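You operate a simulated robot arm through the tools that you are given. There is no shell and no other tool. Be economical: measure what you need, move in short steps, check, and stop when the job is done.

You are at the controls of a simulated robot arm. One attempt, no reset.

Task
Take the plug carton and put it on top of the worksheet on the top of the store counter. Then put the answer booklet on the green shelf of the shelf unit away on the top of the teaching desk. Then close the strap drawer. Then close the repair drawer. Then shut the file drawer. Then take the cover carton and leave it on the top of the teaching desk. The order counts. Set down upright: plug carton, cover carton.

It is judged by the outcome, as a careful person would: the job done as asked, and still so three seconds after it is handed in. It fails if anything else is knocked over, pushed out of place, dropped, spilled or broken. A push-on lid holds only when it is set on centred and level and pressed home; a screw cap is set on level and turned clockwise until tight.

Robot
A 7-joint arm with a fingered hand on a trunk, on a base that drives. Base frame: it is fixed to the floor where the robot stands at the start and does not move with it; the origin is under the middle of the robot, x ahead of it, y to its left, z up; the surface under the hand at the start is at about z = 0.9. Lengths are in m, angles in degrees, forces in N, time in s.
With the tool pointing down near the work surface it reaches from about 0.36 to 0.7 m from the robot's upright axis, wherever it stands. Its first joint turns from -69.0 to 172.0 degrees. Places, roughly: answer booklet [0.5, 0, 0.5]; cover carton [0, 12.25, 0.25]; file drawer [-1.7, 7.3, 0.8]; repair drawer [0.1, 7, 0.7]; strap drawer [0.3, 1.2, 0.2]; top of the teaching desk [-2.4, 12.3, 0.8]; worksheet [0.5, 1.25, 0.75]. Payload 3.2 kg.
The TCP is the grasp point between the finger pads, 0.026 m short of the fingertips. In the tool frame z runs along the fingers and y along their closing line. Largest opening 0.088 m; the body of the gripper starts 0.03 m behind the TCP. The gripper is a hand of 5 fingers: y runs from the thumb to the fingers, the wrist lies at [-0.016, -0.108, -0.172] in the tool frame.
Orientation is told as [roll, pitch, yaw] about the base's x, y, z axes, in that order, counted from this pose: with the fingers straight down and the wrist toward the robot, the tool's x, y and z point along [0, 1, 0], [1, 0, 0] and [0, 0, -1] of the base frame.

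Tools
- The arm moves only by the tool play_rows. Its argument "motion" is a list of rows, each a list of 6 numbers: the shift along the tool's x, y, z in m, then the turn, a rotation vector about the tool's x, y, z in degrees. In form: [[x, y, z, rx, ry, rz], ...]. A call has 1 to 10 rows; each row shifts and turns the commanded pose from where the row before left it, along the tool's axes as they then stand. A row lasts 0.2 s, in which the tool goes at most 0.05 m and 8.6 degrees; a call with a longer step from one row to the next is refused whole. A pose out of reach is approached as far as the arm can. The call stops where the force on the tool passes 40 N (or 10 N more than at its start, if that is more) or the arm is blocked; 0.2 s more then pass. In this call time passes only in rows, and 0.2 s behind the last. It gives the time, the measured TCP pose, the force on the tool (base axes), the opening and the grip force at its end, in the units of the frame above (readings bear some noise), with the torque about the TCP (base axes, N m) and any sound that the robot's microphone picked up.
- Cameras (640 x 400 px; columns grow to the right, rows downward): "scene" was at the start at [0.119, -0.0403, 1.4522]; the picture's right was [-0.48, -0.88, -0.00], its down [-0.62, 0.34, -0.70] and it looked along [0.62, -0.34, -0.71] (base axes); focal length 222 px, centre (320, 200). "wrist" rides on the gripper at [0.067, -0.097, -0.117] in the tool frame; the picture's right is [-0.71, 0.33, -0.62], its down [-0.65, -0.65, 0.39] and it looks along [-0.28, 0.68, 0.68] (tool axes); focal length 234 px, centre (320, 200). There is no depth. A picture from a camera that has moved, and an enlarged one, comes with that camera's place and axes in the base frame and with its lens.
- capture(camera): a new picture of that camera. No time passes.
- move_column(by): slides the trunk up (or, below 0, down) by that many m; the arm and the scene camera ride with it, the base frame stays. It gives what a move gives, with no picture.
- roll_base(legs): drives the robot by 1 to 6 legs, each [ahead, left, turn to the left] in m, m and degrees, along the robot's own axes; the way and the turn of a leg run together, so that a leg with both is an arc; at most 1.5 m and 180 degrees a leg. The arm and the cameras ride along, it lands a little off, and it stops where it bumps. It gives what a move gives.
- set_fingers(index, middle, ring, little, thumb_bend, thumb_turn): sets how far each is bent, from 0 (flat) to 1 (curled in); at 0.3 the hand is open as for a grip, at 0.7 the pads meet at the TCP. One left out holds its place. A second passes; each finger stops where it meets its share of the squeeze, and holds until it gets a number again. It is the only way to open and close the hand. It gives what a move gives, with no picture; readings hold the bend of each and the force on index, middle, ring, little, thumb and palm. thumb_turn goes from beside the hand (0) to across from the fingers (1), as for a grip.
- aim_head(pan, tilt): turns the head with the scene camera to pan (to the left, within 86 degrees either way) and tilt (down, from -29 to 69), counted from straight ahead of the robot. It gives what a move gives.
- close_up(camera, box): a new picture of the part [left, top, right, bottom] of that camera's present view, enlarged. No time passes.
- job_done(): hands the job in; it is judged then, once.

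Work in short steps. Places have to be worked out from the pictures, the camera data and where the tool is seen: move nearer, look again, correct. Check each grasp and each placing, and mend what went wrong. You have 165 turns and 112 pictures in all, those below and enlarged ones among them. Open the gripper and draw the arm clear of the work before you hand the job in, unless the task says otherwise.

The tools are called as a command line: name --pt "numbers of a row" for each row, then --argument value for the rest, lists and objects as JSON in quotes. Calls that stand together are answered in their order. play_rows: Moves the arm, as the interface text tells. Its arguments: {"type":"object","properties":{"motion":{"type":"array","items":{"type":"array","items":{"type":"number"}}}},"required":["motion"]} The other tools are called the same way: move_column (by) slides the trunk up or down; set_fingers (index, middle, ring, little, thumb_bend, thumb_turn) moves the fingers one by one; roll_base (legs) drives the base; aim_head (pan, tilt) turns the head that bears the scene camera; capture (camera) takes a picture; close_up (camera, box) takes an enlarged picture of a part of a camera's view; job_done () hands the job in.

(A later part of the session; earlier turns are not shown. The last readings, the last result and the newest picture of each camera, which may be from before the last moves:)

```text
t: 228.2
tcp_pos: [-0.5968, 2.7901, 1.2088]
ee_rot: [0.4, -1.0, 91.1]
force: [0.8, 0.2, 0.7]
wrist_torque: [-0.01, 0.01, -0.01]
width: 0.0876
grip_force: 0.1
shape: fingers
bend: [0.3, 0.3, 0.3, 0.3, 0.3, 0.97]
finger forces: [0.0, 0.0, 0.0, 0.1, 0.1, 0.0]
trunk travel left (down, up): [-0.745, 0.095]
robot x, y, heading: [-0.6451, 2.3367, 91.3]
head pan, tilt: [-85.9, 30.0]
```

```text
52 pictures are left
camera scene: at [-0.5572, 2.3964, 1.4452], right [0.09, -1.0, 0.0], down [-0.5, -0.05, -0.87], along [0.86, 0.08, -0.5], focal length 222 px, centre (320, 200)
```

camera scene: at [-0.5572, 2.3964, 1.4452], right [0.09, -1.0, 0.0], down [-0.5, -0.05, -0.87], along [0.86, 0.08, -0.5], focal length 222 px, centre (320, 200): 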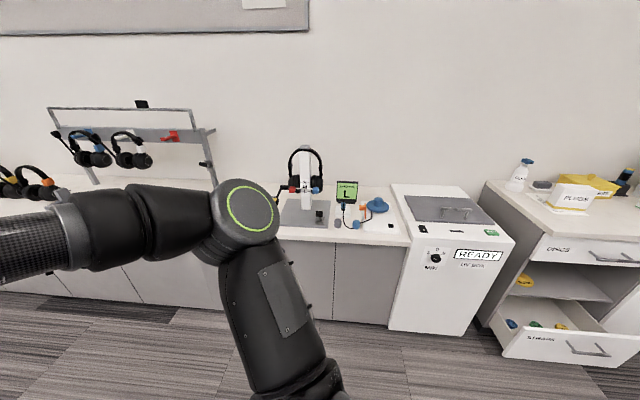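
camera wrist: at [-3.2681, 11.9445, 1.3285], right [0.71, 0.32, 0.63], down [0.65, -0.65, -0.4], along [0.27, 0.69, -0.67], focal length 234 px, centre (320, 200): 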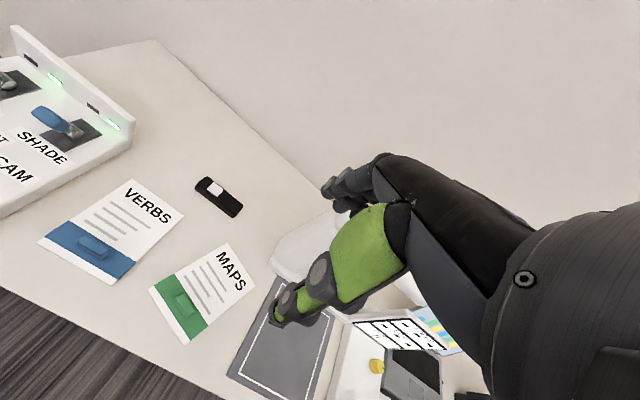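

I turn to face the counter here and slide right to y≈1.24 in front of the drawer.

roll_base --legs '[[0, 0, -91.3], [0.1, 0, 0], [0, -1.1, 0]]'

aim_head --pan 0 --tilt 50

capture --camera "scene"

```text
t: 238.6
tcp_pos: [-0.1126, 1.1682, 1.2096]
ee_rot: [0.4, -1.0, -1.0]
force: [-0.1, 0.6, -0.1]
wrist_torque: [-0.02, -0.01, 0.0]
width: 0.0877
grip_force: 0.1
shape: fingers
bend: [0.3, 0.3, 0.3, 0.3, 0.3, 0.97]
finger forces: [0.0, 0.0, 0.0, 0.1, 0.0, 0.0]
trunk travel left (down, up): [-0.745, 0.095]
robot x, y, heading: [-0.5603, 1.2301, -0.8]
head pan, tilt: [-85.9, 30.0]
```

```text
t: 240.2
tcp_pos: [-0.1124, 1.1684, 1.2086]
ee_rot: [0.3, -1.0, -0.9]
force: [-0.6, -0.7, 0.8]
wrist_torque: [0.04, 0.0, 0.01]
width: 0.0877
grip_force: 0.0
shape: fingers
bend: [0.3, 0.3, 0.3, 0.3, 0.3, 0.97]
finger forces: [0.0, 0.1, 0.0, 0.0, 0.1, 0.0]
trunk travel left (down, up): [-0.745, 0.095]
robot x, y, heading: [-0.561, 1.231, -0.8]
head pan, tilt: [0.0, 50.0]
```

```text
51 pictures are left
camera scene: at [-0.4369, 1.2283, 1.4157], right [-0.02, -1.0, 0.0], down [-0.77, 0.01, -0.64], along [0.64, -0.01, -0.77], focal length 222 px, centre (320, 200)
```

scene: 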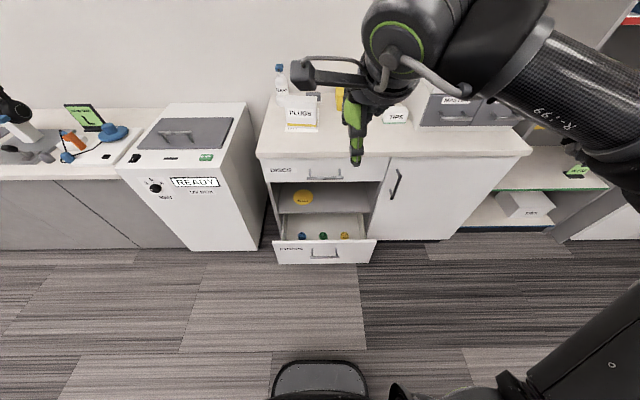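

Drawer front is at x≈0.145, z 0.09–0.38, with its handle at (0.115,1.19,0.275). I close the fingers to a fist and lower the hand in front of the handle.

set_fingers --index 0.75 --middle 0.75 --ring 0.75 --little 0.75 --thumb_bend 0.7

roll_base --legs '[[0, 0.02, 0.9]]'

move_column --by -0.4

move_column --by -0.34

play_rows --pt "0 0 0.045 0 0 0" --pt "0 0 0.045 0 0 0" --pt "0 0 0.045 0 0 0" --pt "0 0 0.045 0 0 0"

capture --camera "scene"

capture --camera "wrist"

```text
t: 241.2
tcp_pos: [-0.1137, 1.1689, 1.2079]
ee_rot: [0.4, -1.1, -0.9]
force: [0.6, 0.6, 0.4]
wrist_torque: [-0.01, -0.01, 0.01]
width: 0.0001
grip_force: 0.0
shape: fingers
bend: [0.75, 0.75, 0.75, 0.75, 0.69, 0.97]
finger forces: [0.0, 0.0, 0.0, 0.1, 0.1, 0.0]
trunk travel left (down, up): [-0.745, 0.095]
robot x, y, heading: [-0.5603, 1.2303, -0.8]
head pan, tilt: [0.0, 50.0]
```

```text
t: 241.9
tcp_pos: [-0.1127, 1.1924, 1.2077]
ee_rot: [0.6, -1.0, -0.1]
force: [-0.2, -0.8, 0.0]
wrist_torque: [0.01, 0.0, 0.02]
width: 0.0
grip_force: 0.2
shape: fingers
bend: [0.75, 0.75, 0.75, 0.75, 0.69, 0.97]
finger forces: [0.0, 0.0, 0.0, 0.0, 0.0, 0.0]
trunk travel left (down, up): [-0.745, 0.095]
robot x, y, heading: [-0.5628, 1.2528, -0.4]
head pan, tilt: [0.0, 50.0]
```

```text
t: 245.8
tcp_pos: [-0.1112, 1.1946, 0.8088]
ee_rot: [0.4, -0.9, -0.1]
force: [-0.5, -0.1, -0.1]
wrist_torque: [0.0, 0.03, 0.0]
width: 0.0004
grip_force: 0.0
shape: fingers
bend: [0.75, 0.75, 0.75, 0.75, 0.69, 0.97]
finger forces: [0.0, 0.0, 0.1, 0.0, 0.0, 0.0]
trunk travel left (down, up): [-0.345, 0.495]
robot x, y, heading: [-0.5653, 1.2507, 0.2]
head pan, tilt: [0.0, 50.0]
```

```text
t: 249.1
tcp_pos: [-0.1123, 1.1928, 0.4689]
ee_rot: [0.4, -1.1, 0.0]
force: [0.2, -0.1, 0.7]
wrist_torque: [-0.02, 0.03, -0.01]
width: 0.0003
grip_force: 0.1
shape: fingers
bend: [0.75, 0.75, 0.75, 0.75, 0.69, 0.97]
finger forces: [0.0, 0.0, 0.0, 0.1, 0.0, 0.1]
trunk travel left (down, up): [-0.005, 0.835]
robot x, y, heading: [-0.5587, 1.2478, -0.0]
head pan, tilt: [0.0, 50.0]
```

```text
t: 250.1
tcp_pos: [-0.1078, 1.1949, 0.2886]
ee_rot: [0.4, -1.1, -0.1]
force: [-0.5, 0.8, 0.0]
wrist_torque: [0.02, -0.03, 0.0]
width: 0.0002
grip_force: 0.0
shape: fingers
bend: [0.75, 0.75, 0.75, 0.75, 0.69, 0.97]
finger forces: [0.0, 0.0, 0.0, 0.1, 0.1, 0.1]
trunk travel left (down, up): [-0.005, 0.835]
robot x, y, heading: [-0.5615, 1.2509, -0.1]
head pan, tilt: [0.0, 50.0]
```

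```text
50 pictures are left
camera scene: at [-0.4369, 1.25, 0.6757], right [0.0, -1.0, 0.0], down [-0.77, 0.0, -0.64], along [0.64, 0.0, -0.77], focal length 222 px, centre (320, 200)
```

scene: 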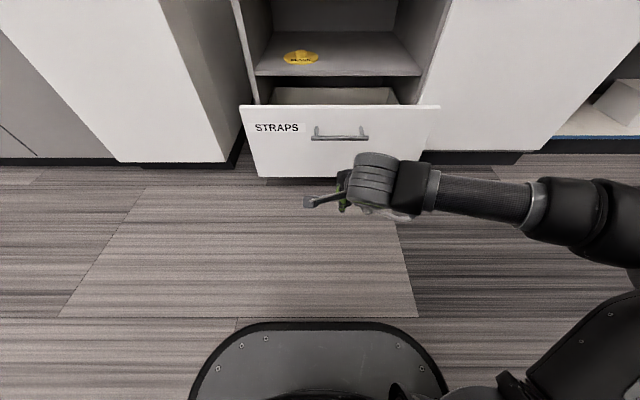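

```text
49 pictures are left
camera wrist: at [-0.2069, 1.2613, 0.4056], right [0.32, -0.71, 0.62], down [-0.65, -0.65, -0.41], along [0.69, -0.28, -0.67], focal length 234 px, centre (320, 200)
```

wrist: 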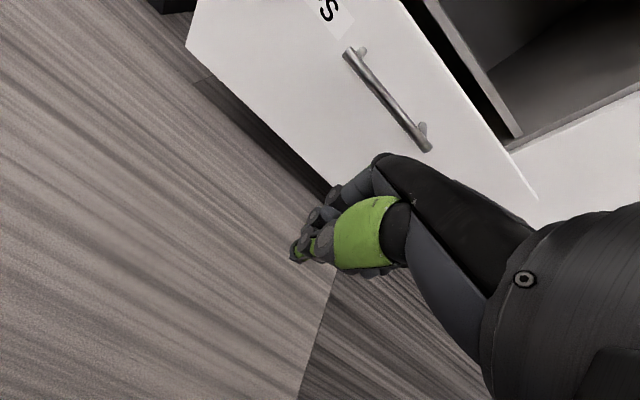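

The hand is in front of the handle. I lower 3 cm more and drive forward 0.17, nearly to contact.

play_rows --pt "0 0 0.03 0 0 0"

roll_base --legs '[[0.17, 0, 0]]'

play_rows --pt "0 0.03 0 0 0 0" --pt "0 0.03 0 0 0 0" --pt "0 0.03 0 0 0 0" --pt "0 0.03 0 0 0 0" --pt "0 0.03 0 0 0 0"

capture --camera "scene"

```text
t: 250.5
tcp_pos: [-0.1081, 1.1951, 0.259]
ee_rot: [0.4, -1.0, -0.2]
force: [-0.3, 0.2, 0.4]
wrist_torque: [0.02, 0.03, -0.02]
width: 0.0001
grip_force: 0.1
shape: fingers
bend: [0.75, 0.75, 0.75, 0.75, 0.69, 0.97]
finger forces: [0.1, 0.1, 0.0, 0.1, 0.1, 0.1]
trunk travel left (down, up): [-0.005, 0.835]
robot x, y, heading: [-0.5618, 1.254, -0.2]
head pan, tilt: [0.0, 50.0]
```

```text
t: 252.0
tcp_pos: [0.0632, 1.1946, 0.2594]
ee_rot: [0.3, -1.0, -0.2]
force: [-0.2, -0.1, 0.0]
wrist_torque: [0.01, -0.02, 0.01]
width: 0.0
grip_force: 0.1
shape: fingers
bend: [0.75, 0.75, 0.75, 0.75, 0.69, 0.97]
finger forces: [0.0, 0.1, 0.0, 0.1, 0.1, 0.0]
trunk travel left (down, up): [-0.005, 0.835]
robot x, y, heading: [-0.3901, 1.2509, -0.0]
head pan, tilt: [0.0, 50.0]
```

```text
t: 253.2
tcp_pos: [0.2037, 1.1962, 0.2578]
ee_rot: [0.3, -0.2, -0.2]
force: [-6.6, 0.4, -0.4]
wrist_torque: [0.01, -0.35, -0.08]
width: 0.0
grip_force: 3.2
shape: fingers
bend: [0.75, 0.75, 0.75, 0.75, 0.69, 0.97]
finger forces: [0.1, 6.1, 0.0, 0.0, 0.0, 0.1]
trunk travel left (down, up): [-0.005, 0.835]
robot x, y, heading: [-0.3876, 1.2506, -0.2]
head pan, tilt: [0.0, 50.0]
stopped in row 5: the force on the tool passed its limit at 86 N (the readings are from after the stop); the commanded pose is now the measured one
```

```text
48 pictures are left
camera scene: at [-0.2662, 1.2497, 0.6757], right [0.0, -1.0, 0.0], down [-0.77, 0.0, -0.64], along [0.64, 0.0, -0.77], focal length 222 px, centre (320, 200)
```

scene: 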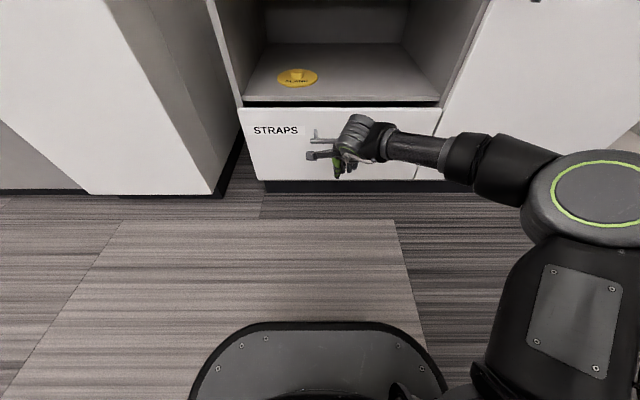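

A sharp force rise suggests the drawer hit its stop. I back off and check it's flush.

roll_base --legs '[[-0.2, 0, 0]]'

close_up --camera "scene" --box '[180, 40, 500, 240]'

```text
t: 254.8
tcp_pos: [0.0041, 1.196, 0.2586]
ee_rot: [0.3, -0.4, -0.4]
force: [-0.3, -0.4, 0.0]
wrist_torque: [-0.01, 0.02, 0.04]
width: 0.0
grip_force: 0.0
shape: fingers
bend: [0.75, 0.75, 0.75, 0.75, 0.69, 0.97]
finger forces: [0.0, 0.0, 0.1, 0.0, 0.1, 0.0]
trunk travel left (down, up): [-0.005, 0.835]
robot x, y, heading: [-0.5937, 1.2523, -0.3]
head pan, tilt: [0.0, 50.0]
```

```text
2.00 times, centred on (340, 140) of scene
camera zoom: at [-0.4663, 1.25, 0.6756], right [0.0, -1.0, 0.0], down [-0.77, 0.0, -0.64], along [0.64, 0.0, -0.77], focal length 444 px, centre (280, 320)
```

zoom: 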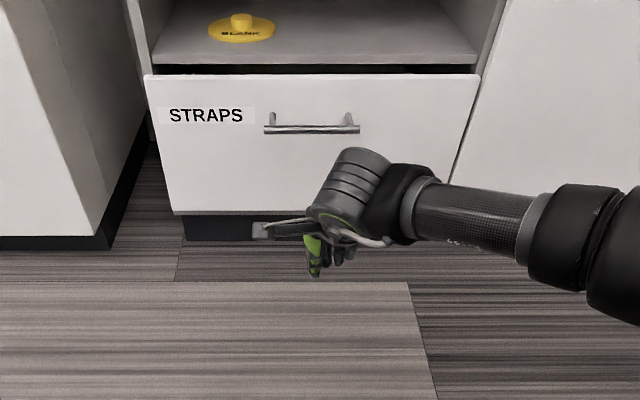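

It looks flush; one tight zoom on the joint with the neighbouring door to be sure.

close_up --camera "scene" --box '[380, 60, 444, 100]'

```text
10.00 times, centred on (412, 80) of scene
camera zoom: at [-0.4663, 1.25, 0.6756], right [0.0, -1.0, 0.0], down [-0.77, 0.0, -0.64], along [0.64, 0.0, -0.77], focal length 2222 px, centre (-600, 1400)
```

zoom: 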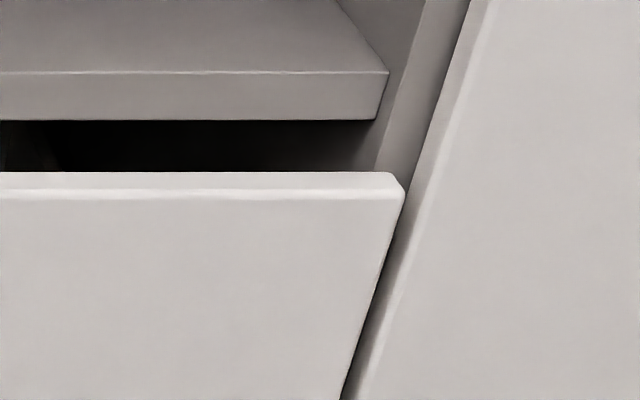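

Ambiguous by a few mm, so I push again and compare where it stops.

roll_base --legs '[[0.18, 0, 0]]'

play_rows --pt "0 0.01 0 0 0 0" --pt "0 0.01 0 0 0 0" --pt "0 0.01 0 0 0 0" --pt "0 0.008 0 0 0 0" --pt "0 0.008 0 0 0 0" --pt "0 0.008 0 0 0 0"

roll_base --legs '[[-0.2, 0, 0]]'

close_up --camera "scene" --box '[380, 60, 444, 100]'

```text
t: 256.3
tcp_pos: [0.1837, 1.1957, 0.259]
ee_rot: [0.2, -0.3, -0.3]
force: [0.8, -0.2, -0.1]
wrist_torque: [-0.02, -0.04, 0.0]
width: 0.0002
grip_force: 0.2
shape: fingers
bend: [0.75, 0.75, 0.75, 0.75, 0.69, 0.97]
finger forces: [0.0, 0.1, 0.1, 0.0, 0.0, 0.0]
trunk travel left (down, up): [-0.005, 0.835]
robot x, y, heading: [-0.4119, 1.2518, -0.3]
head pan, tilt: [0.0, 50.0]
```

```text
t: 257.1
tcp_pos: [0.204, 1.1963, 0.2555]
ee_rot: [0.2, 0.6, -0.4]
force: [-1.4, 0.1, -0.6]
wrist_torque: [-0.03, -0.04, -0.03]
width: 0.0
grip_force: 1.3
shape: fingers
bend: [0.75, 0.75, 0.75, 0.75, 0.69, 0.97]
finger forces: [0.0, 2.0, 0.1, 0.0, 0.0, 0.0]
trunk travel left (down, up): [-0.005, 0.835]
robot x, y, heading: [-0.4135, 1.2547, -0.7]
head pan, tilt: [0.0, 50.0]
stopped in row 3: the force on the tool passed its limit at 57 N (the readings are from after the stop); the commanded pose is now the measured one
```

```text
t: 258.7
tcp_pos: [0.0037, 1.1971, 0.2544]
ee_rot: [0.1, 0.6, -0.4]
force: [1.1, -0.4, 0.4]
wrist_torque: [-0.01, -0.01, -0.04]
width: 0.0002
grip_force: 0.1
shape: fingers
bend: [0.75, 0.75, 0.75, 0.75, 0.69, 0.97]
finger forces: [0.0, 0.0, 0.1, 0.1, 0.0, 0.0]
trunk travel left (down, up): [-0.005, 0.835]
robot x, y, heading: [-0.6119, 1.2536, -0.1]
head pan, tilt: [0.0, 50.0]
```

```text
10.00 times, centred on (412, 80) of scene
camera zoom: at [-0.4871, 1.2502, 0.6756], right [0.0, -1.0, 0.0], down [-0.77, 0.0, -0.64], along [0.64, 0.0, -0.77], focal length 2222 px, centre (-600, 1400)
```

zoom: 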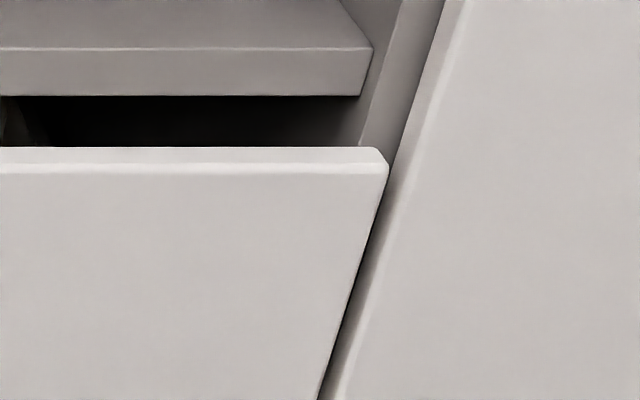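

Same stopping place, so the strap drawer is shut. I raise the arm, retract, slide left past the cart, turn down the aisle and go toward the repair drawer.

move_column --by 0.4

play_rows --pt "0 -0.04 -0.03 0 0 0" --pt "0 -0.04 -0.03 0 0 0" --pt "0 -0.04 -0.03 0 0 0" --pt "0 -0.03 -0.04 0 0 0" --pt "0 0 -0.04 0 0 0"

move_column --by 0.35

roll_base --legs '[[0, 1.2, 0], [0, 0, 90], [1.4, 0.1, 0], [1.4, 0.05, 0], [1.0, 0, 0]]'

aim_head --pan -50 --tilt 30

capture --camera "scene"

```text
t: 262.5
tcp_pos: [0.0048, 1.1966, 0.6549]
ee_rot: [0.2, 0.6, -0.3]
force: [-0.2, -0.3, 0.4]
wrist_torque: [-0.02, 0.01, -0.04]
width: 0.0
grip_force: 0.1
shape: fingers
bend: [0.75, 0.75, 0.75, 0.75, 0.69, 0.97]
finger forces: [0.0, 0.1, 0.1, 0.0, 0.1, 0.0]
trunk travel left (down, up): [-0.405, 0.435]
robot x, y, heading: [-0.6126, 1.2534, -0.1]
head pan, tilt: [0.0, 50.0]
```

```text
t: 263.7
tcp_pos: [-0.1442, 1.1981, 0.8259]
ee_rot: [0.0, 0.6, -0.3]
force: [-0.1, 0.1, -0.1]
wrist_torque: [-0.01, 0.01, 0.0]
width: 0.0
grip_force: 0.1
shape: fingers
bend: [0.75, 0.75, 0.75, 0.75, 0.69, 0.97]
finger forces: [0.1, 0.0, 0.0, 0.1, 0.1, 0.1]
trunk travel left (down, up): [-0.405, 0.435]
robot x, y, heading: [-0.6124, 1.249, -0.1]
head pan, tilt: [0.0, 50.0]
```

```text
t: 267.1
tcp_pos: [-0.1452, 1.1971, 1.1753]
ee_rot: [0.1, 0.7, -0.3]
force: [0.7, 0.4, -0.2]
wrist_torque: [0.04, -0.02, 0.0]
width: 0.0
grip_force: 0.1
shape: fingers
bend: [0.75, 0.75, 0.75, 0.75, 0.69, 0.97]
finger forces: [0.0, 0.0, 0.0, 0.0, 0.0, 0.0]
trunk travel left (down, up): [-0.755, 0.085]
robot x, y, heading: [-0.61, 1.2532, 0.1]
head pan, tilt: [0.0, 50.0]
```

```text
t: 294.9
tcp_pos: [-0.672, 6.6986, 1.177]
ee_rot: [0.1, 0.6, 89.1]
force: [0.4, 1.0, 0.9]
wrist_torque: [0.0, 0.0, 0.01]
width: 0.0001
grip_force: 0.0
shape: fingers
bend: [0.75, 0.75, 0.75, 0.75, 0.69, 0.97]
finger forces: [0.1, 0.0, 0.0, 0.0, 0.1, 0.0]
trunk travel left (down, up): [-0.755, 0.085]
robot x, y, heading: [-0.7319, 6.2298, 89.2]
head pan, tilt: [0.0, 50.0]
```

```text
t: 296.1
tcp_pos: [-0.6718, 6.6991, 1.1749]
ee_rot: [0.1, 0.6, 89.1]
force: [0.8, 0.3, 0.0]
wrist_torque: [0.01, 0.01, -0.02]
width: 0.0
grip_force: 0.0
shape: fingers
bend: [0.75, 0.75, 0.75, 0.75, 0.69, 0.97]
finger forces: [0.1, 0.0, 0.1, 0.0, 0.1, 0.0]
trunk travel left (down, up): [-0.755, 0.085]
robot x, y, heading: [-0.7317, 6.2307, 89.5]
head pan, tilt: [-50.0, 30.0]
```

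```text
44 pictures are left
camera scene: at [-0.6623, 6.337, 1.4551], right [0.63, -0.77, 0.0], down [-0.39, -0.32, -0.87], along [0.67, 0.55, -0.5], focal length 222 px, centre (320, 200)
```

scene: 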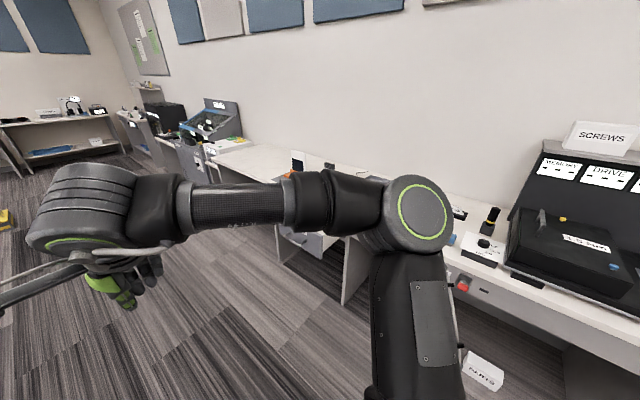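

The open drawer is partly hidden by the arm. I turn to face the bench and look.

roll_base --legs '[[0, 0, -89.3], [0, 0.75, 0]]'

aim_head --pan 0 --tilt 38

capture --camera "scene"

```text
t: 303.9
tcp_pos: [-0.2641, 6.9312, 1.1747]
ee_rot: [0.1, 0.5, -0.1]
force: [-0.3, -0.8, 0.1]
wrist_torque: [-0.01, 0.01, 0.01]
width: 0.0
grip_force: 0.1
shape: fingers
bend: [0.75, 0.75, 0.75, 0.75, 0.69, 0.97]
finger forces: [0.0, 0.0, 0.1, 0.0, 0.0, 0.0]
trunk travel left (down, up): [-0.755, 0.085]
robot x, y, heading: [-0.7325, 6.9862, 0.0]
head pan, tilt: [-50.0, 30.0]
```

```text
t: 305.1
tcp_pos: [-0.2636, 6.9314, 1.1757]
ee_rot: [0.1, 0.6, 0.0]
force: [-0.7, 0.4, -0.1]
wrist_torque: [-0.01, 0.01, -0.01]
width: 0.0
grip_force: 0.1
shape: fingers
bend: [0.75, 0.75, 0.75, 0.75, 0.69, 0.97]
finger forces: [0.0, 0.1, 0.0, 0.0, 0.0, 0.0]
trunk travel left (down, up): [-0.755, 0.085]
robot x, y, heading: [-0.7329, 6.9805, 0.1]
head pan, tilt: [0.0, 38.0]
```

```text
43 pictures are left
camera scene: at [-0.5982, 6.9824, 1.4428], right [0.0, -1.0, 0.0], down [-0.62, 0.0, -0.79], along [0.79, 0.0, -0.62], focal length 222 px, centre (320, 200)
```

scene: 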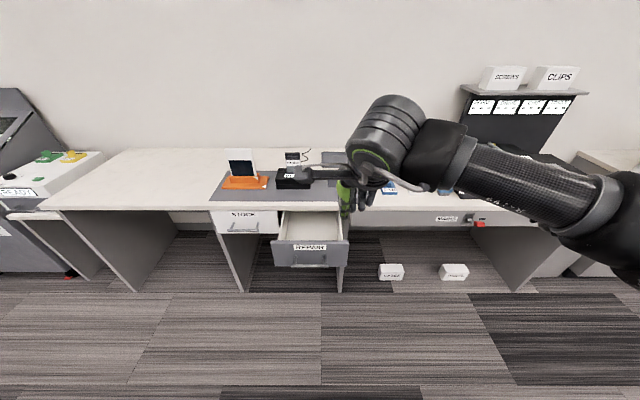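

The REPAIR drawer front is at x≈0.03, y≈7.02, z≈0.56–0.73, handle z≈0.615. I align y and lower the fist to z≈0.58 in front of it.

roll_base --legs '[[0, 0.09, 0]]'

move_column --by -0.4

move_column --by -0.19

capture --camera "scene"

capture --camera "wrist"

```text
t: 306.2
tcp_pos: [-0.2636, 7.0203, 1.1746]
ee_rot: [0.2, 0.6, -0.2]
force: [0.0, -0.2, -0.2]
wrist_torque: [-0.01, -0.01, -0.01]
width: 0.0
grip_force: 0.0
shape: fingers
bend: [0.75, 0.75, 0.75, 0.75, 0.69, 0.97]
finger forces: [0.1, 0.1, 0.1, 0.1, 0.1, 0.0]
trunk travel left (down, up): [-0.755, 0.085]
robot x, y, heading: [-0.7301, 7.07, 0.1]
head pan, tilt: [0.0, 38.0]
```

```text
t: 310.0
tcp_pos: [-0.264, 7.021, 0.7762]
ee_rot: [0.2, 0.6, -0.1]
force: [0.4, 0.3, -0.2]
wrist_torque: [-0.01, -0.01, 0.01]
width: 0.0
grip_force: 0.2
shape: fingers
bend: [0.75, 0.75, 0.75, 0.75, 0.69, 0.97]
finger forces: [0.1, 0.0, 0.0, 0.0, 0.1, 0.0]
trunk travel left (down, up): [-0.355, 0.485]
robot x, y, heading: [-0.7358, 7.075, 0.1]
head pan, tilt: [0.0, 38.0]
```

```text
t: 312.1
tcp_pos: [-0.2635, 7.0216, 0.5849]
ee_rot: [0.2, 0.7, -0.1]
force: [0.6, 0.7, -0.6]
wrist_torque: [-0.02, 0.0, 0.01]
width: 0.0004
grip_force: 0.1
shape: fingers
bend: [0.75, 0.75, 0.75, 0.75, 0.69, 0.97]
finger forces: [0.0, 0.0, 0.1, 0.0, 0.0, 0.0]
trunk travel left (down, up): [-0.165, 0.675]
robot x, y, heading: [-0.7305, 7.0721, -0.1]
head pan, tilt: [0.0, 38.0]
```

```text
42 pictures are left
camera scene: at [-0.5984, 7.0723, 0.8528], right [0.0, -1.0, 0.0], down [-0.62, 0.0, -0.79], along [0.79, 0.0, -0.62], focal length 222 px, centre (320, 200)
```

scene: 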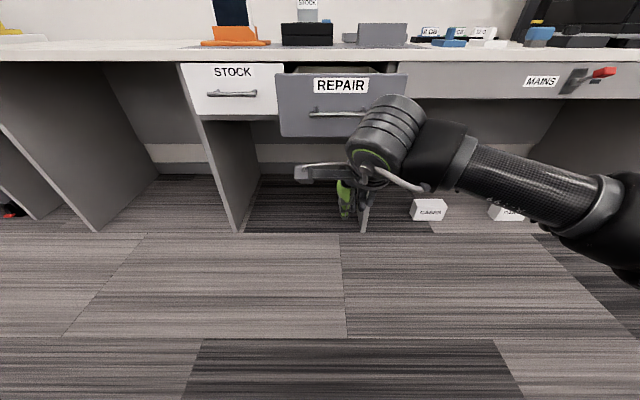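

```text
41 pictures are left
camera wrist: at [-0.3592, 7.0882, 0.7054], right [0.34, -0.71, 0.62], down [-0.66, -0.65, -0.38], along [0.67, -0.28, -0.69], focal length 234 px, centre (320, 200)
```

wrist: 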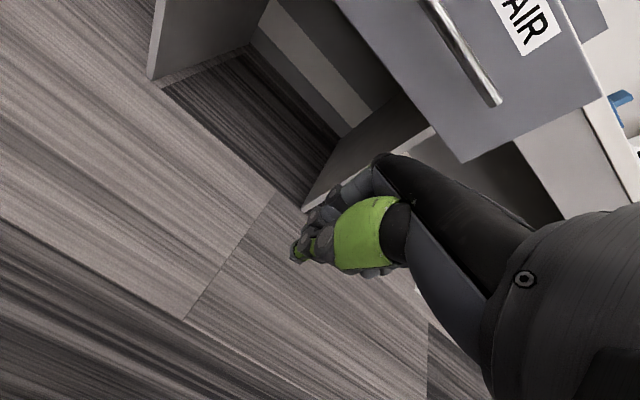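

Combined views: drawer front x≈0, handle at x≈-0.045, z≈0.69. I raise to z≈0.645, drive up near contact and push with the arm.

move_column --by 0.06

roll_base --legs '[[0.11, 0, 0]]'

play_rows --pt "0 0.02 0 0 0 0" --pt "0 0.025 0 0 0 0" --pt "0 0.025 0 0 0 0" --pt "0 0.025 0 0 0 0" --pt "0 0.025 0 0 0 0" --pt "0 0.025 0 0 0 0" --pt "0 0.025 0 0 0 0" --pt "0 0.025 0 0 0 0"

capture --camera "scene"

```text
t: 313.1
tcp_pos: [-0.2637, 7.0214, 0.645]
ee_rot: [0.2, 0.7, -0.1]
force: [0.3, 0.5, 0.3]
wrist_torque: [-0.01, 0.0, 0.01]
width: 0.0
grip_force: 0.0
shape: fingers
bend: [0.75, 0.75, 0.75, 0.75, 0.69, 0.97]
finger forces: [0.0, 0.0, 0.0, 0.0, 0.0, 0.1]
trunk travel left (down, up): [-0.225, 0.615]
robot x, y, heading: [-0.7335, 7.0744, 0.2]
head pan, tilt: [0.0, 38.0]
```

```text
t: 314.3
tcp_pos: [-0.1542, 7.0214, 0.6463]
ee_rot: [0.2, 0.6, -0.1]
force: [-0.2, 0.0, 0.0]
wrist_torque: [0.01, 0.0, 0.05]
width: 0.0001
grip_force: 0.0
shape: fingers
bend: [0.75, 0.75, 0.75, 0.75, 0.69, 0.97]
finger forces: [0.1, 0.0, 0.1, 0.0, 0.0, 0.0]
trunk travel left (down, up): [-0.225, 0.615]
robot x, y, heading: [-0.626, 7.0738, 0.1]
head pan, tilt: [0.0, 38.0]
```

```text
t: 316.1
tcp_pos: [0.0413, 7.0207, 0.6429]
ee_rot: [0.1, 0.6, 0.0]
force: [-1.5, -0.1, 0.2]
wrist_torque: [0.02, -0.02, 0.03]
width: 0.0
grip_force: 0.1
shape: fingers
bend: [0.75, 0.75, 0.75, 0.75, 0.69, 0.97]
finger forces: [0.1, 0.0, 0.0, 0.1, 0.0, 0.1]
trunk travel left (down, up): [-0.225, 0.615]
robot x, y, heading: [-0.6257, 7.0732, -0.1]
head pan, tilt: [0.0, 38.0]
```

```text
40 pictures are left
camera scene: at [-0.488, 7.0725, 0.9128], right [0.0, -1.0, 0.0], down [-0.62, 0.0, -0.79], along [0.79, 0.0, -0.62], focal length 222 px, centre (320, 200)
```

scene: 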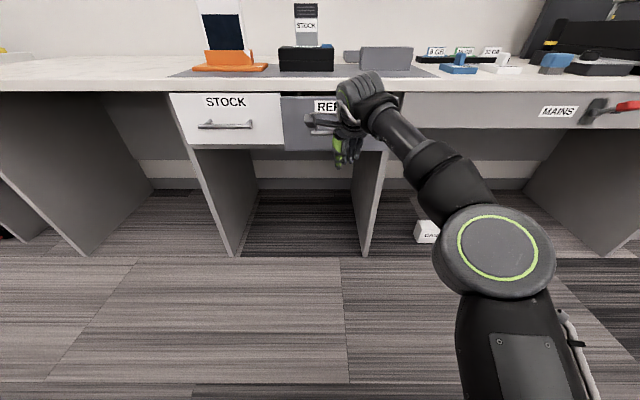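

Nearly closed; REPAIR's lower edge is slightly lower than STOCK's. I push further in smaller steps until the stop.

play_rows --pt "0 0.012 0 0 0 0" --pt "0 0.01 0 0 0 0" --pt "0 0.01 0 0 0 0" --pt "0 0.01 0 0 0 0" --pt "0 0.01 0 0 0 0"

close_up --camera "scene" --box '[160, 60, 448, 240]'

```text
t: 317.3
tcp_pos: [0.0596, 7.0191, 0.633]
ee_rot: [0.2, 0.6, 0.0]
force: [0.1, 0.3, -0.2]
wrist_torque: [0.0, -0.07, -0.02]
width: 0.0
grip_force: 0.3
shape: fingers
bend: [0.75, 0.75, 0.75, 0.75, 0.69, 0.97]
finger forces: [0.0, 0.9, 0.0, 0.0, 0.0, 0.0]
out of reach, approached as far as the arm can: row 2, 3, 4, 5
trunk travel left (down, up): [-0.225, 0.615]
robot x, y, heading: [-0.6209, 7.0722, 0.0]
head pan, tilt: [0.0, 38.0]
```

```text
2.22 times, centred on (304, 150) of scene
camera zoom: at [-0.4883, 7.0726, 0.9128], right [0.0, -1.0, 0.0], down [-0.62, 0.0, -0.79], along [0.79, 0.0, -0.62], focal length 494 px, centre (356, 311)
```

zoom: 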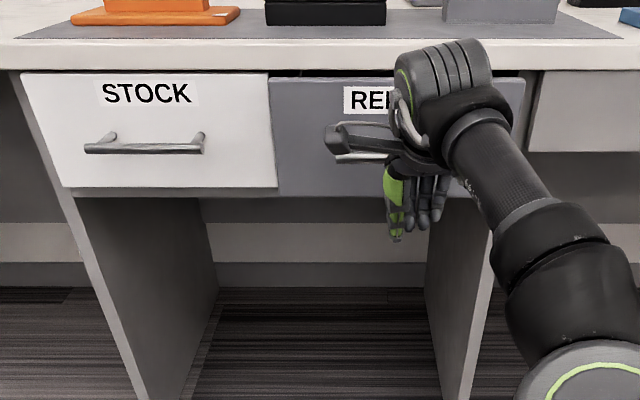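

The arm ran out of reach. I retract 0.1, drive 0.12 closer, and push again to the stop.

play_rows --pt "0 -0.04 0 0 0 0" --pt "0 -0.04 -0.01 0 0 0" --pt "0 -0.04 0 0 0 0"

roll_base --legs '[[0.1, 0, 0]]'

play_rows --pt "0 0.015 0 0 0 0" --pt "0 0.012 0 0 0 0" --pt "0 0.01 0 0 0 0" --pt "0 0.01 0 0 0 0" --pt "0 0.01 0 0 0 0" --pt "0 0.01 0 0 0 0" --pt "0 0.01 0 0 0 0"

```text
t: 318.1
tcp_pos: [-0.0621, 7.0194, 0.6445]
ee_rot: [0.3, 0.4, -0.2]
force: [0.4, -0.4, 0.3]
wrist_torque: [0.03, -0.01, 0.0]
width: 0.0
grip_force: 0.1
shape: fingers
bend: [0.75, 0.75, 0.75, 0.75, 0.69, 0.97]
finger forces: [0.0, 0.0, 0.0, 0.1, 0.1, 0.0]
trunk travel left (down, up): [-0.225, 0.615]
robot x, y, heading: [-0.6224, 7.0751, -0.0]
head pan, tilt: [0.0, 38.0]
```

```text
t: 319.2
tcp_pos: [0.0394, 7.0201, 0.6448]
ee_rot: [0.2, 0.6, -0.2]
force: [-0.2, -0.3, 0.6]
wrist_torque: [0.0, 0.01, 0.01]
width: 0.0001
grip_force: 0.1
shape: fingers
bend: [0.75, 0.75, 0.75, 0.75, 0.69, 0.97]
finger forces: [0.0, 0.1, 0.0, 0.0, 0.0, 0.0]
trunk travel left (down, up): [-0.225, 0.615]
robot x, y, heading: [-0.5246, 7.0768, 0.1]
head pan, tilt: [0.0, 38.0]
```

```text
t: 320.5
tcp_pos: [0.091, 7.0188, 0.6459]
ee_rot: [0.0, 1.2, -0.1]
force: [-24.1, -4.0, 1.1]
wrist_torque: [0.18, -1.12, -0.41]
width: 0.0001
grip_force: 11.8
shape: fingers
bend: [0.75, 0.75, 0.75, 0.75, 0.69, 0.97]
finger forces: [0.0, 24.4, 0.0, 0.0, 0.0, 0.1]
trunk travel left (down, up): [-0.225, 0.615]
robot x, y, heading: [-0.5189, 7.0723, -0.3]
head pan, tilt: [0.0, 38.0]
stopped in row 6: the force on the tool passed its limit at 52 N (the readings are from after the stop); the commanded pose is now the measured one
```

Solid stop at 52 N. I back off and check it is flush with STOCK.

roll_base --legs '[[-0.25, 0, 0]]'

close_up --camera "scene" --box '[160, 40, 480, 240]'

```text
t: 322.4
tcp_pos: [-0.1546, 7.0199, 0.6428]
ee_rot: [0.0, 1.4, -0.1]
force: [-1.0, -0.2, -0.3]
wrist_torque: [0.0, 0.03, 0.02]
width: 0.0
grip_force: 0.1
shape: fingers
bend: [0.75, 0.75, 0.75, 0.75, 0.69, 0.97]
finger forces: [0.0, 0.1, 0.0, 0.0, 0.0, 0.0]
trunk travel left (down, up): [-0.225, 0.615]
robot x, y, heading: [-0.7756, 7.0726, -0.0]
head pan, tilt: [0.0, 38.0]
```

```text
2.00 times, centred on (320, 140) of scene
camera zoom: at [-0.6388, 7.0723, 0.9128], right [0.0, -1.0, 0.0], down [-0.62, 0.0, -0.79], along [0.79, 0.0, -0.62], focal length 444 px, centre (320, 320)
```

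zoom: 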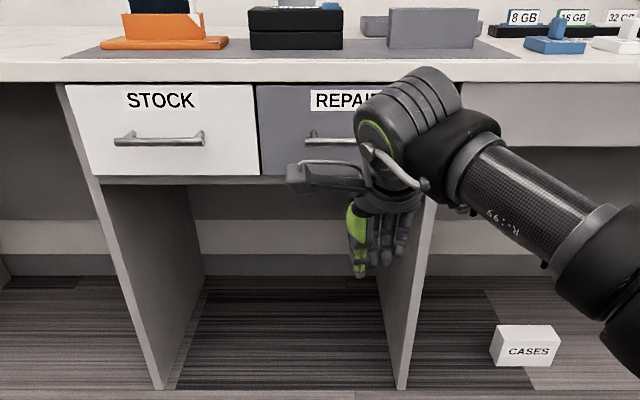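

Repair drawer is flush. Now I raise and retract the arm and turn around toward the file drawer near (-1.7,7.3).

move_column --by 0.4

play_rows --pt "0 -0.045 0 0 0 0" --pt "0 -0.045 -0.02 0 0 0" --pt "0 -0.045 -0.03 0 0 0" --pt "0 -0.025 -0.03 0 0 0"

roll_base --legs '[[0.15, 0, 0], [0, 0, 120], [0, 0, 60]]'

aim_head --pan 0 --tilt 35

capture --camera "scene"

```text
t: 326.2
tcp_pos: [-0.1547, 7.0194, 1.0426]
ee_rot: [0.0, 1.4, 0.0]
force: [0.2, -0.6, -0.4]
wrist_torque: [0.01, 0.0, -0.03]
width: 0.0
grip_force: 0.0
shape: fingers
bend: [0.75, 0.75, 0.75, 0.75, 0.69, 0.97]
finger forces: [0.1, 0.0, 0.0, 0.0, 0.1, 0.0]
trunk travel left (down, up): [-0.625, 0.215]
robot x, y, heading: [-0.7706, 7.0726, 0.1]
head pan, tilt: [0.0, 38.0]
```

```text
refused: row 3 steps farther than a row can; nothing moved
```

```text
t: 335.2
tcp_pos: [-1.2401, 7.1249, 1.042]
ee_rot: [0.0, 1.3, -180.0]
force: [-0.5, -0.5, 0.0]
wrist_torque: [-0.03, 0.01, 0.0]
width: 0.0
grip_force: 0.1
shape: fingers
bend: [0.75, 0.75, 0.75, 0.75, 0.69, 0.97]
finger forces: [0.1, 0.0, 0.1, 0.0, 0.0, 0.0]
trunk travel left (down, up): [-0.625, 0.215]
robot x, y, heading: [-0.623, 7.0747, -179.8]
head pan, tilt: [0.0, 38.0]
```

```text
t: 335.9
tcp_pos: [-1.2409, 7.1259, 1.0419]
ee_rot: [0.1, 1.4, -180.0]
force: [0.0, 0.7, 0.0]
wrist_torque: [0.02, 0.02, 0.01]
width: 0.0
grip_force: 0.1
shape: fingers
bend: [0.75, 0.75, 0.75, 0.75, 0.69, 0.97]
finger forces: [0.1, 0.1, 0.1, 0.1, 0.0, 0.0]
trunk travel left (down, up): [-0.625, 0.215]
robot x, y, heading: [-0.6236, 7.0741, -179.7]
head pan, tilt: [0.0, 35.0]
```

```text
37 pictures are left
camera scene: at [-0.7623, 7.0721, 1.3173], right [0.0, 1.0, 0.0], down [0.57, 0.0, -0.82], along [-0.82, 0.0, -0.57], focal length 222 px, centre (320, 200)
```

scene: 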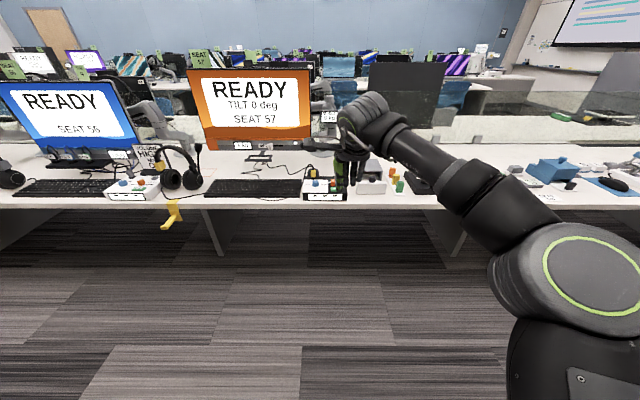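

I zoom in on the desk around y≈7.3.

close_up --camera "scene" --box '[290, 110, 450, 210]'

capture --camera "wrist"

```text
4.00 times, centred on (370, 160) of scene
camera zoom: at [-0.7623, 7.0721, 1.3173], right [0.0, 1.0, 0.0], down [0.57, 0.0, -0.82], along [-0.82, 0.0, -0.57], focal length 889 px, centre (120, 360)
```

zoom: 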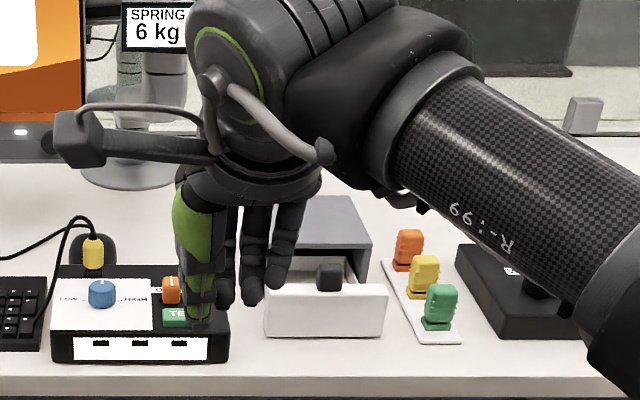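

```text
35 pictures are left
camera wrist: at [-1.1454, 7.0599, 1.1631], right [-0.35, 0.71, 0.62], down [0.66, 0.65, -0.37], along [-0.66, 0.28, -0.69], focal length 234 px, centre (320, 200)
```

wrist: 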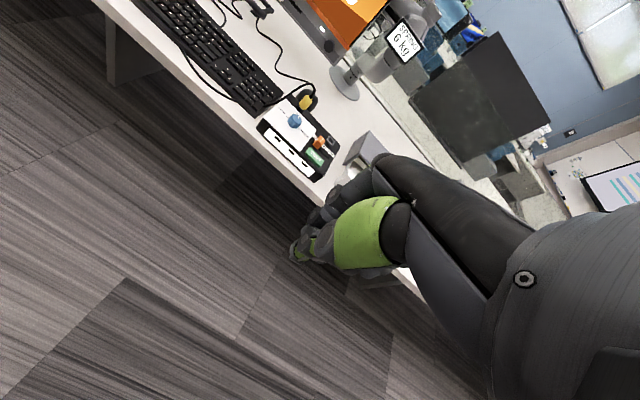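

The file drawer is a small desktop unit: white drawer front at x≈-1.61, y≈7.24–7.37, z≈0.76–0.825. I'll push with closed fingertips pitched ~45° forward, so first retract and tilt the hand here.

play_rows --pt "0 -0.04 0 0 0 0" --pt "0 -0.04 0 0 0 0" --pt "0 -0.04 0 0 0 0" --pt "0 0 0 -8 0 0" --pt "0 0 0 -8 0 0" --pt "0 0 0 -8 0 0" --pt "0 0 0 -8 0 0" --pt "0 0 0 -8 0 0" --pt "0 0 0 -5 0 0"

capture --camera "scene"

capture --camera "wrist"

```text
t: 337.9
tcp_pos: [-1.1201, 7.1255, 1.0454]
ee_rot: [0.1, -43.8, -180.0]
force: [-0.4, 0.1, 0.0]
wrist_torque: [-0.01, -0.01, 0.0]
width: 0.0001
grip_force: 0.1
shape: fingers
bend: [0.75, 0.75, 0.75, 0.75, 0.69, 0.97]
finger forces: [0.0, 0.1, 0.0, 0.0, 0.0, 0.1]
trunk travel left (down, up): [-0.625, 0.215]
robot x, y, heading: [-0.6256, 7.0717, -179.9]
head pan, tilt: [0.0, 35.0]
```

```text
34 pictures are left
camera scene: at [-0.7622, 7.072, 1.3174], right [0.0, 1.0, 0.0], down [0.57, 0.0, -0.82], along [-0.82, 0.0, -0.57], focal length 222 px, centre (320, 200)
```

scene: 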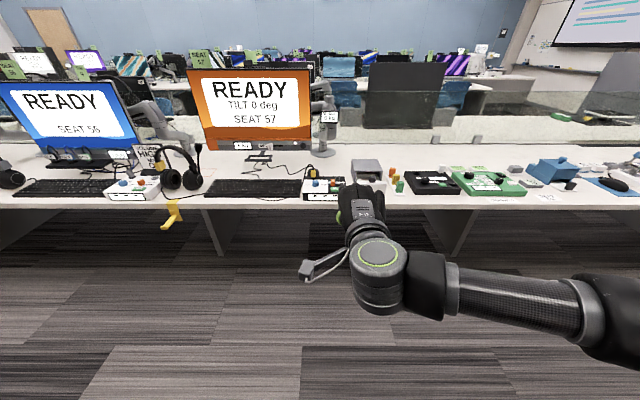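

```text
33 pictures are left
camera wrist: at [-0.9685, 7.0598, 1.0641], right [0.19, 0.71, 0.68], down [0.2, 0.65, -0.73], along [-0.96, 0.28, -0.02], focal length 234 px, centre (320, 200)
```

wrist: 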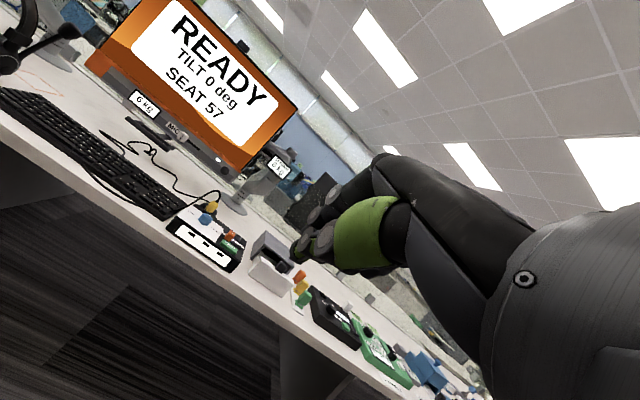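

The pose is reachable. I align y to 7.305, approach to x≈-1.35 and lower toward z≈0.85, then look.

roll_base --legs '[[0.2, -0.18, 0]]'

move_column --by -0.17

capture --camera "wrist"

close_up --camera "scene" --box '[240, 80, 480, 230]'

```text
t: 339.8
tcp_pos: [-1.3222, 7.3042, 1.0451]
ee_rot: [0.0, -43.6, -179.9]
force: [-0.3, 0.3, 0.2]
wrist_torque: [0.02, -0.02, 0.02]
width: 0.0
grip_force: 0.1
shape: fingers
bend: [0.75, 0.75, 0.75, 0.75, 0.69, 0.97]
finger forces: [0.0, 0.0, 0.0, 0.1, 0.0, 0.0]
trunk travel left (down, up): [-0.625, 0.215]
robot x, y, heading: [-0.8231, 7.2523, -179.8]
head pan, tilt: [0.0, 35.0]
```

```text
t: 341.7
tcp_pos: [-1.321, 7.3035, 0.8753]
ee_rot: [0.0, -43.6, -179.9]
force: [0.1, 0.1, -0.1]
wrist_torque: [-0.04, 0.05, -0.02]
width: 0.0002
grip_force: 0.0
shape: fingers
bend: [0.75, 0.75, 0.75, 0.75, 0.69, 0.97]
finger forces: [0.0, 0.0, 0.0, 0.0, 0.0, 0.0]
trunk travel left (down, up): [-0.455, 0.385]
robot x, y, heading: [-0.8227, 7.2531, -179.7]
head pan, tilt: [0.0, 35.0]
```

```text
32 pictures are left
camera wrist: at [-1.1688, 7.2374, 0.8943], right [0.19, 0.71, 0.68], down [0.2, 0.65, -0.73], along [-0.96, 0.28, -0.02], focal length 234 px, centre (320, 200)
```

wrist: 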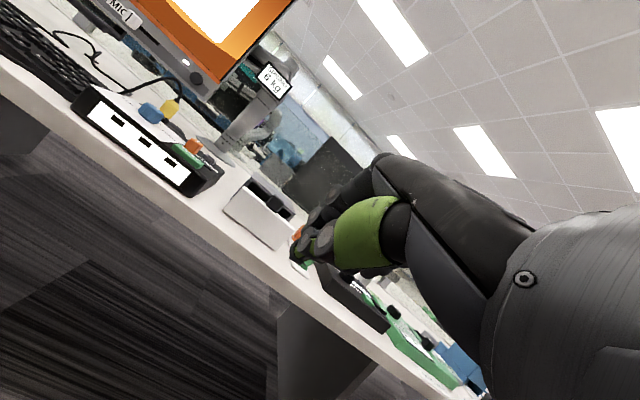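

```text
2.67 times, centred on (360, 155) of scene
camera zoom: at [-0.9623, 7.2498, 1.1474], right [0.0, 1.0, 0.0], down [0.57, 0.0, -0.82], along [-0.82, 0.0, -0.57], focal length 593 px, centre (213, 320)
```

zoom: 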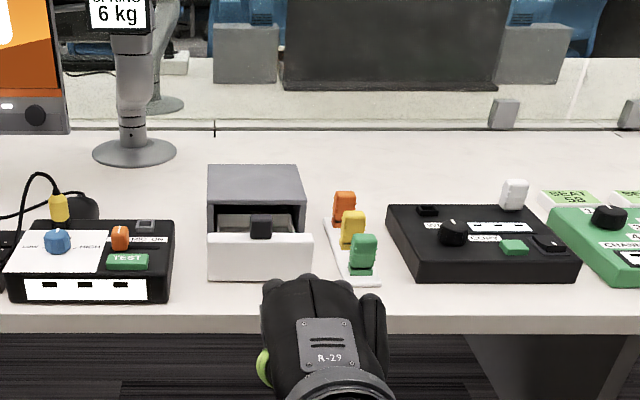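

Drawer front now clear: x≈-1.606, y 7.243–7.373, z≈0.76–0.826; the unit body begins ≈5 cm behind. I lower to z≈0.805, shift slightly, and drive to just short of contact.

move_column --by -0.068

roll_base --legs '[[0.19, 0.022, 0]]'

capture --camera "wrist"

close_up --camera "scene" --box '[240, 80, 480, 230]'

```text
t: 342.7
tcp_pos: [-1.322, 7.3035, 0.8084]
ee_rot: [0.0, -43.5, -179.8]
force: [-0.1, -0.3, -0.2]
wrist_torque: [-0.02, -0.01, 0.01]
width: 0.0001
grip_force: 0.0
shape: fingers
bend: [0.75, 0.75, 0.75, 0.75, 0.69, 0.97]
finger forces: [0.1, 0.1, 0.0, 0.1, 0.1, 0.0]
trunk travel left (down, up): [-0.387, 0.453]
robot x, y, heading: [-0.8209, 7.2487, -179.8]
head pan, tilt: [0.0, 35.0]
```

```text
t: 344.3
tcp_pos: [-1.5111, 7.2797, 0.8072]
ee_rot: [0.0, -43.5, -179.8]
force: [-0.8, -1.2, 0.5]
wrist_torque: [-0.02, 0.0, 0.03]
width: 0.0002
grip_force: 0.0
shape: fingers
bend: [0.75, 0.75, 0.75, 0.75, 0.69, 0.97]
finger forces: [0.1, 0.0, 0.0, 0.1, 0.0, 0.1]
trunk travel left (down, up): [-0.387, 0.453]
robot x, y, heading: [-1.0111, 7.2278, -179.7]
head pan, tilt: [0.0, 35.0]
```

```text
30 pictures are left
camera wrist: at [-1.3583, 7.2144, 0.826], right [0.19, 0.71, 0.68], down [0.2, 0.65, -0.73], along [-0.96, 0.28, -0.02], focal length 234 px, centre (320, 200)
```

wrist: 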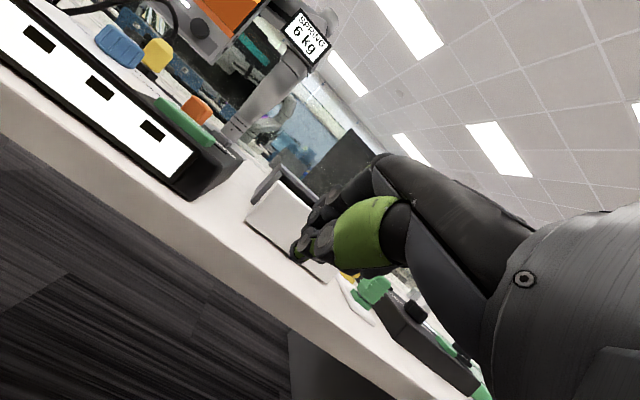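

```text
2.67 times, centred on (360, 155) of scene
camera zoom: at [-1.1519, 7.2269, 1.0793], right [0.0, 1.0, 0.0], down [0.57, 0.0, -0.82], along [-0.82, 0.0, -0.57], focal length 593 px, centre (213, 320)
```

zoom: 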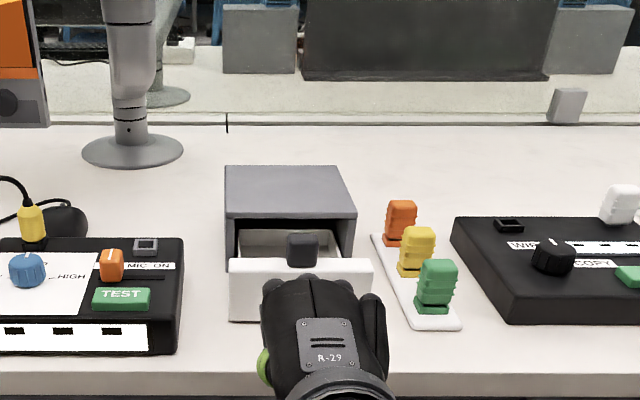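

Well centred on the drawer front. I push forward in 1 cm steps (y/z mix in tool frame), watching force.

play_rows --pt "0 0.00725 0.0069 0 0 0" --pt "0 0.00725 0.0069 0 0 0" --pt "0 0.00725 0.0069 0 0 0" --pt "0 0.00725 0.0069 0 0 0" --pt "0 0.00725 0.0069 0 0 0" --pt "0 0.00725 0.0069 0 0 0" --pt "0 0.00725 0.0069 0 0 0"

close_up --camera "scene" --box '[240, 80, 480, 230]'

```text
t: 345.9
tcp_pos: [-1.5791, 7.2792, 0.8075]
ee_rot: [-0.1, -43.6, -179.8]
force: [-0.1, -0.2, -0.4]
wrist_torque: [0.02, 0.02, 0.01]
width: 0.0
grip_force: 0.0
shape: fingers
bend: [0.75, 0.75, 0.75, 0.75, 0.69, 0.97]
finger forces: [0.0, 0.0, 0.0, 0.1, 0.0, 0.1]
trunk travel left (down, up): [-0.387, 0.453]
robot x, y, heading: [-1.0151, 7.2288, -179.8]
head pan, tilt: [0.0, 35.0]
```

```text
2.67 times, centred on (360, 155) of scene
camera zoom: at [-1.1516, 7.2268, 1.0794], right [0.0, 1.0, 0.0], down [0.57, 0.0, -0.82], along [-0.82, 0.0, -0.57], focal length 593 px, centre (213, 320)
```

zoom: 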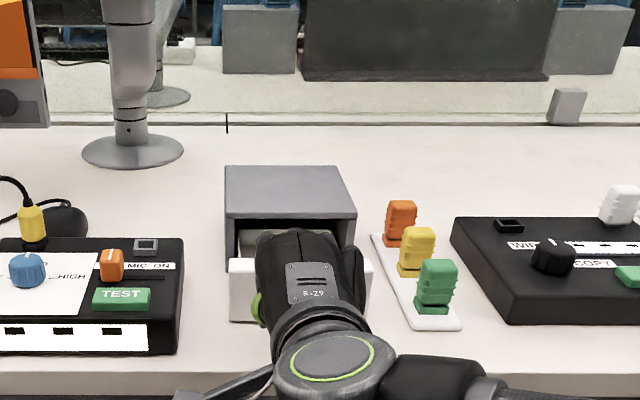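

Not in contact yet; I continue forward.

play_rows --pt "0 0.00725 0.0069 0 0 0" --pt "0 0.00725 0.0069 0 0 0" --pt "0 0.00725 0.0069 0 0 0" --pt "0 0.00725 0.0069 0 0 0"

close_up --camera "scene" --box '[240, 80, 480, 230]'

```text
t: 346.9
tcp_pos: [-1.6205, 7.2794, 0.8074]
ee_rot: [0.0, -43.6, -179.8]
force: [0.3, 0.2, 0.0]
wrist_torque: [-0.01, 0.01, 0.01]
width: 0.0001
grip_force: 0.0
shape: fingers
bend: [0.75, 0.75, 0.75, 0.75, 0.69, 0.97]
finger forces: [0.1, 0.1, 0.0, 0.1, 0.1, 0.1]
trunk travel left (down, up): [-0.387, 0.453]
robot x, y, heading: [-1.0114, 7.2292, -179.8]
head pan, tilt: [0.0, 35.0]
```

```text
2.67 times, centred on (360, 155) of scene
camera zoom: at [-1.1514, 7.2269, 1.0794], right [0.0, 1.0, 0.0], down [0.57, 0.0, -0.82], along [-0.82, 0.0, -0.57], focal length 593 px, centre (213, 320)
```

zoom: 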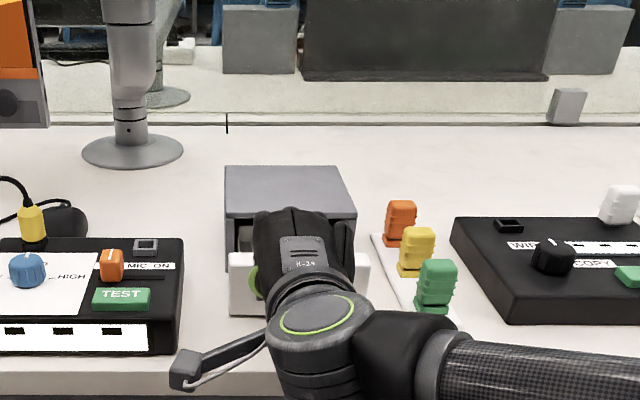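

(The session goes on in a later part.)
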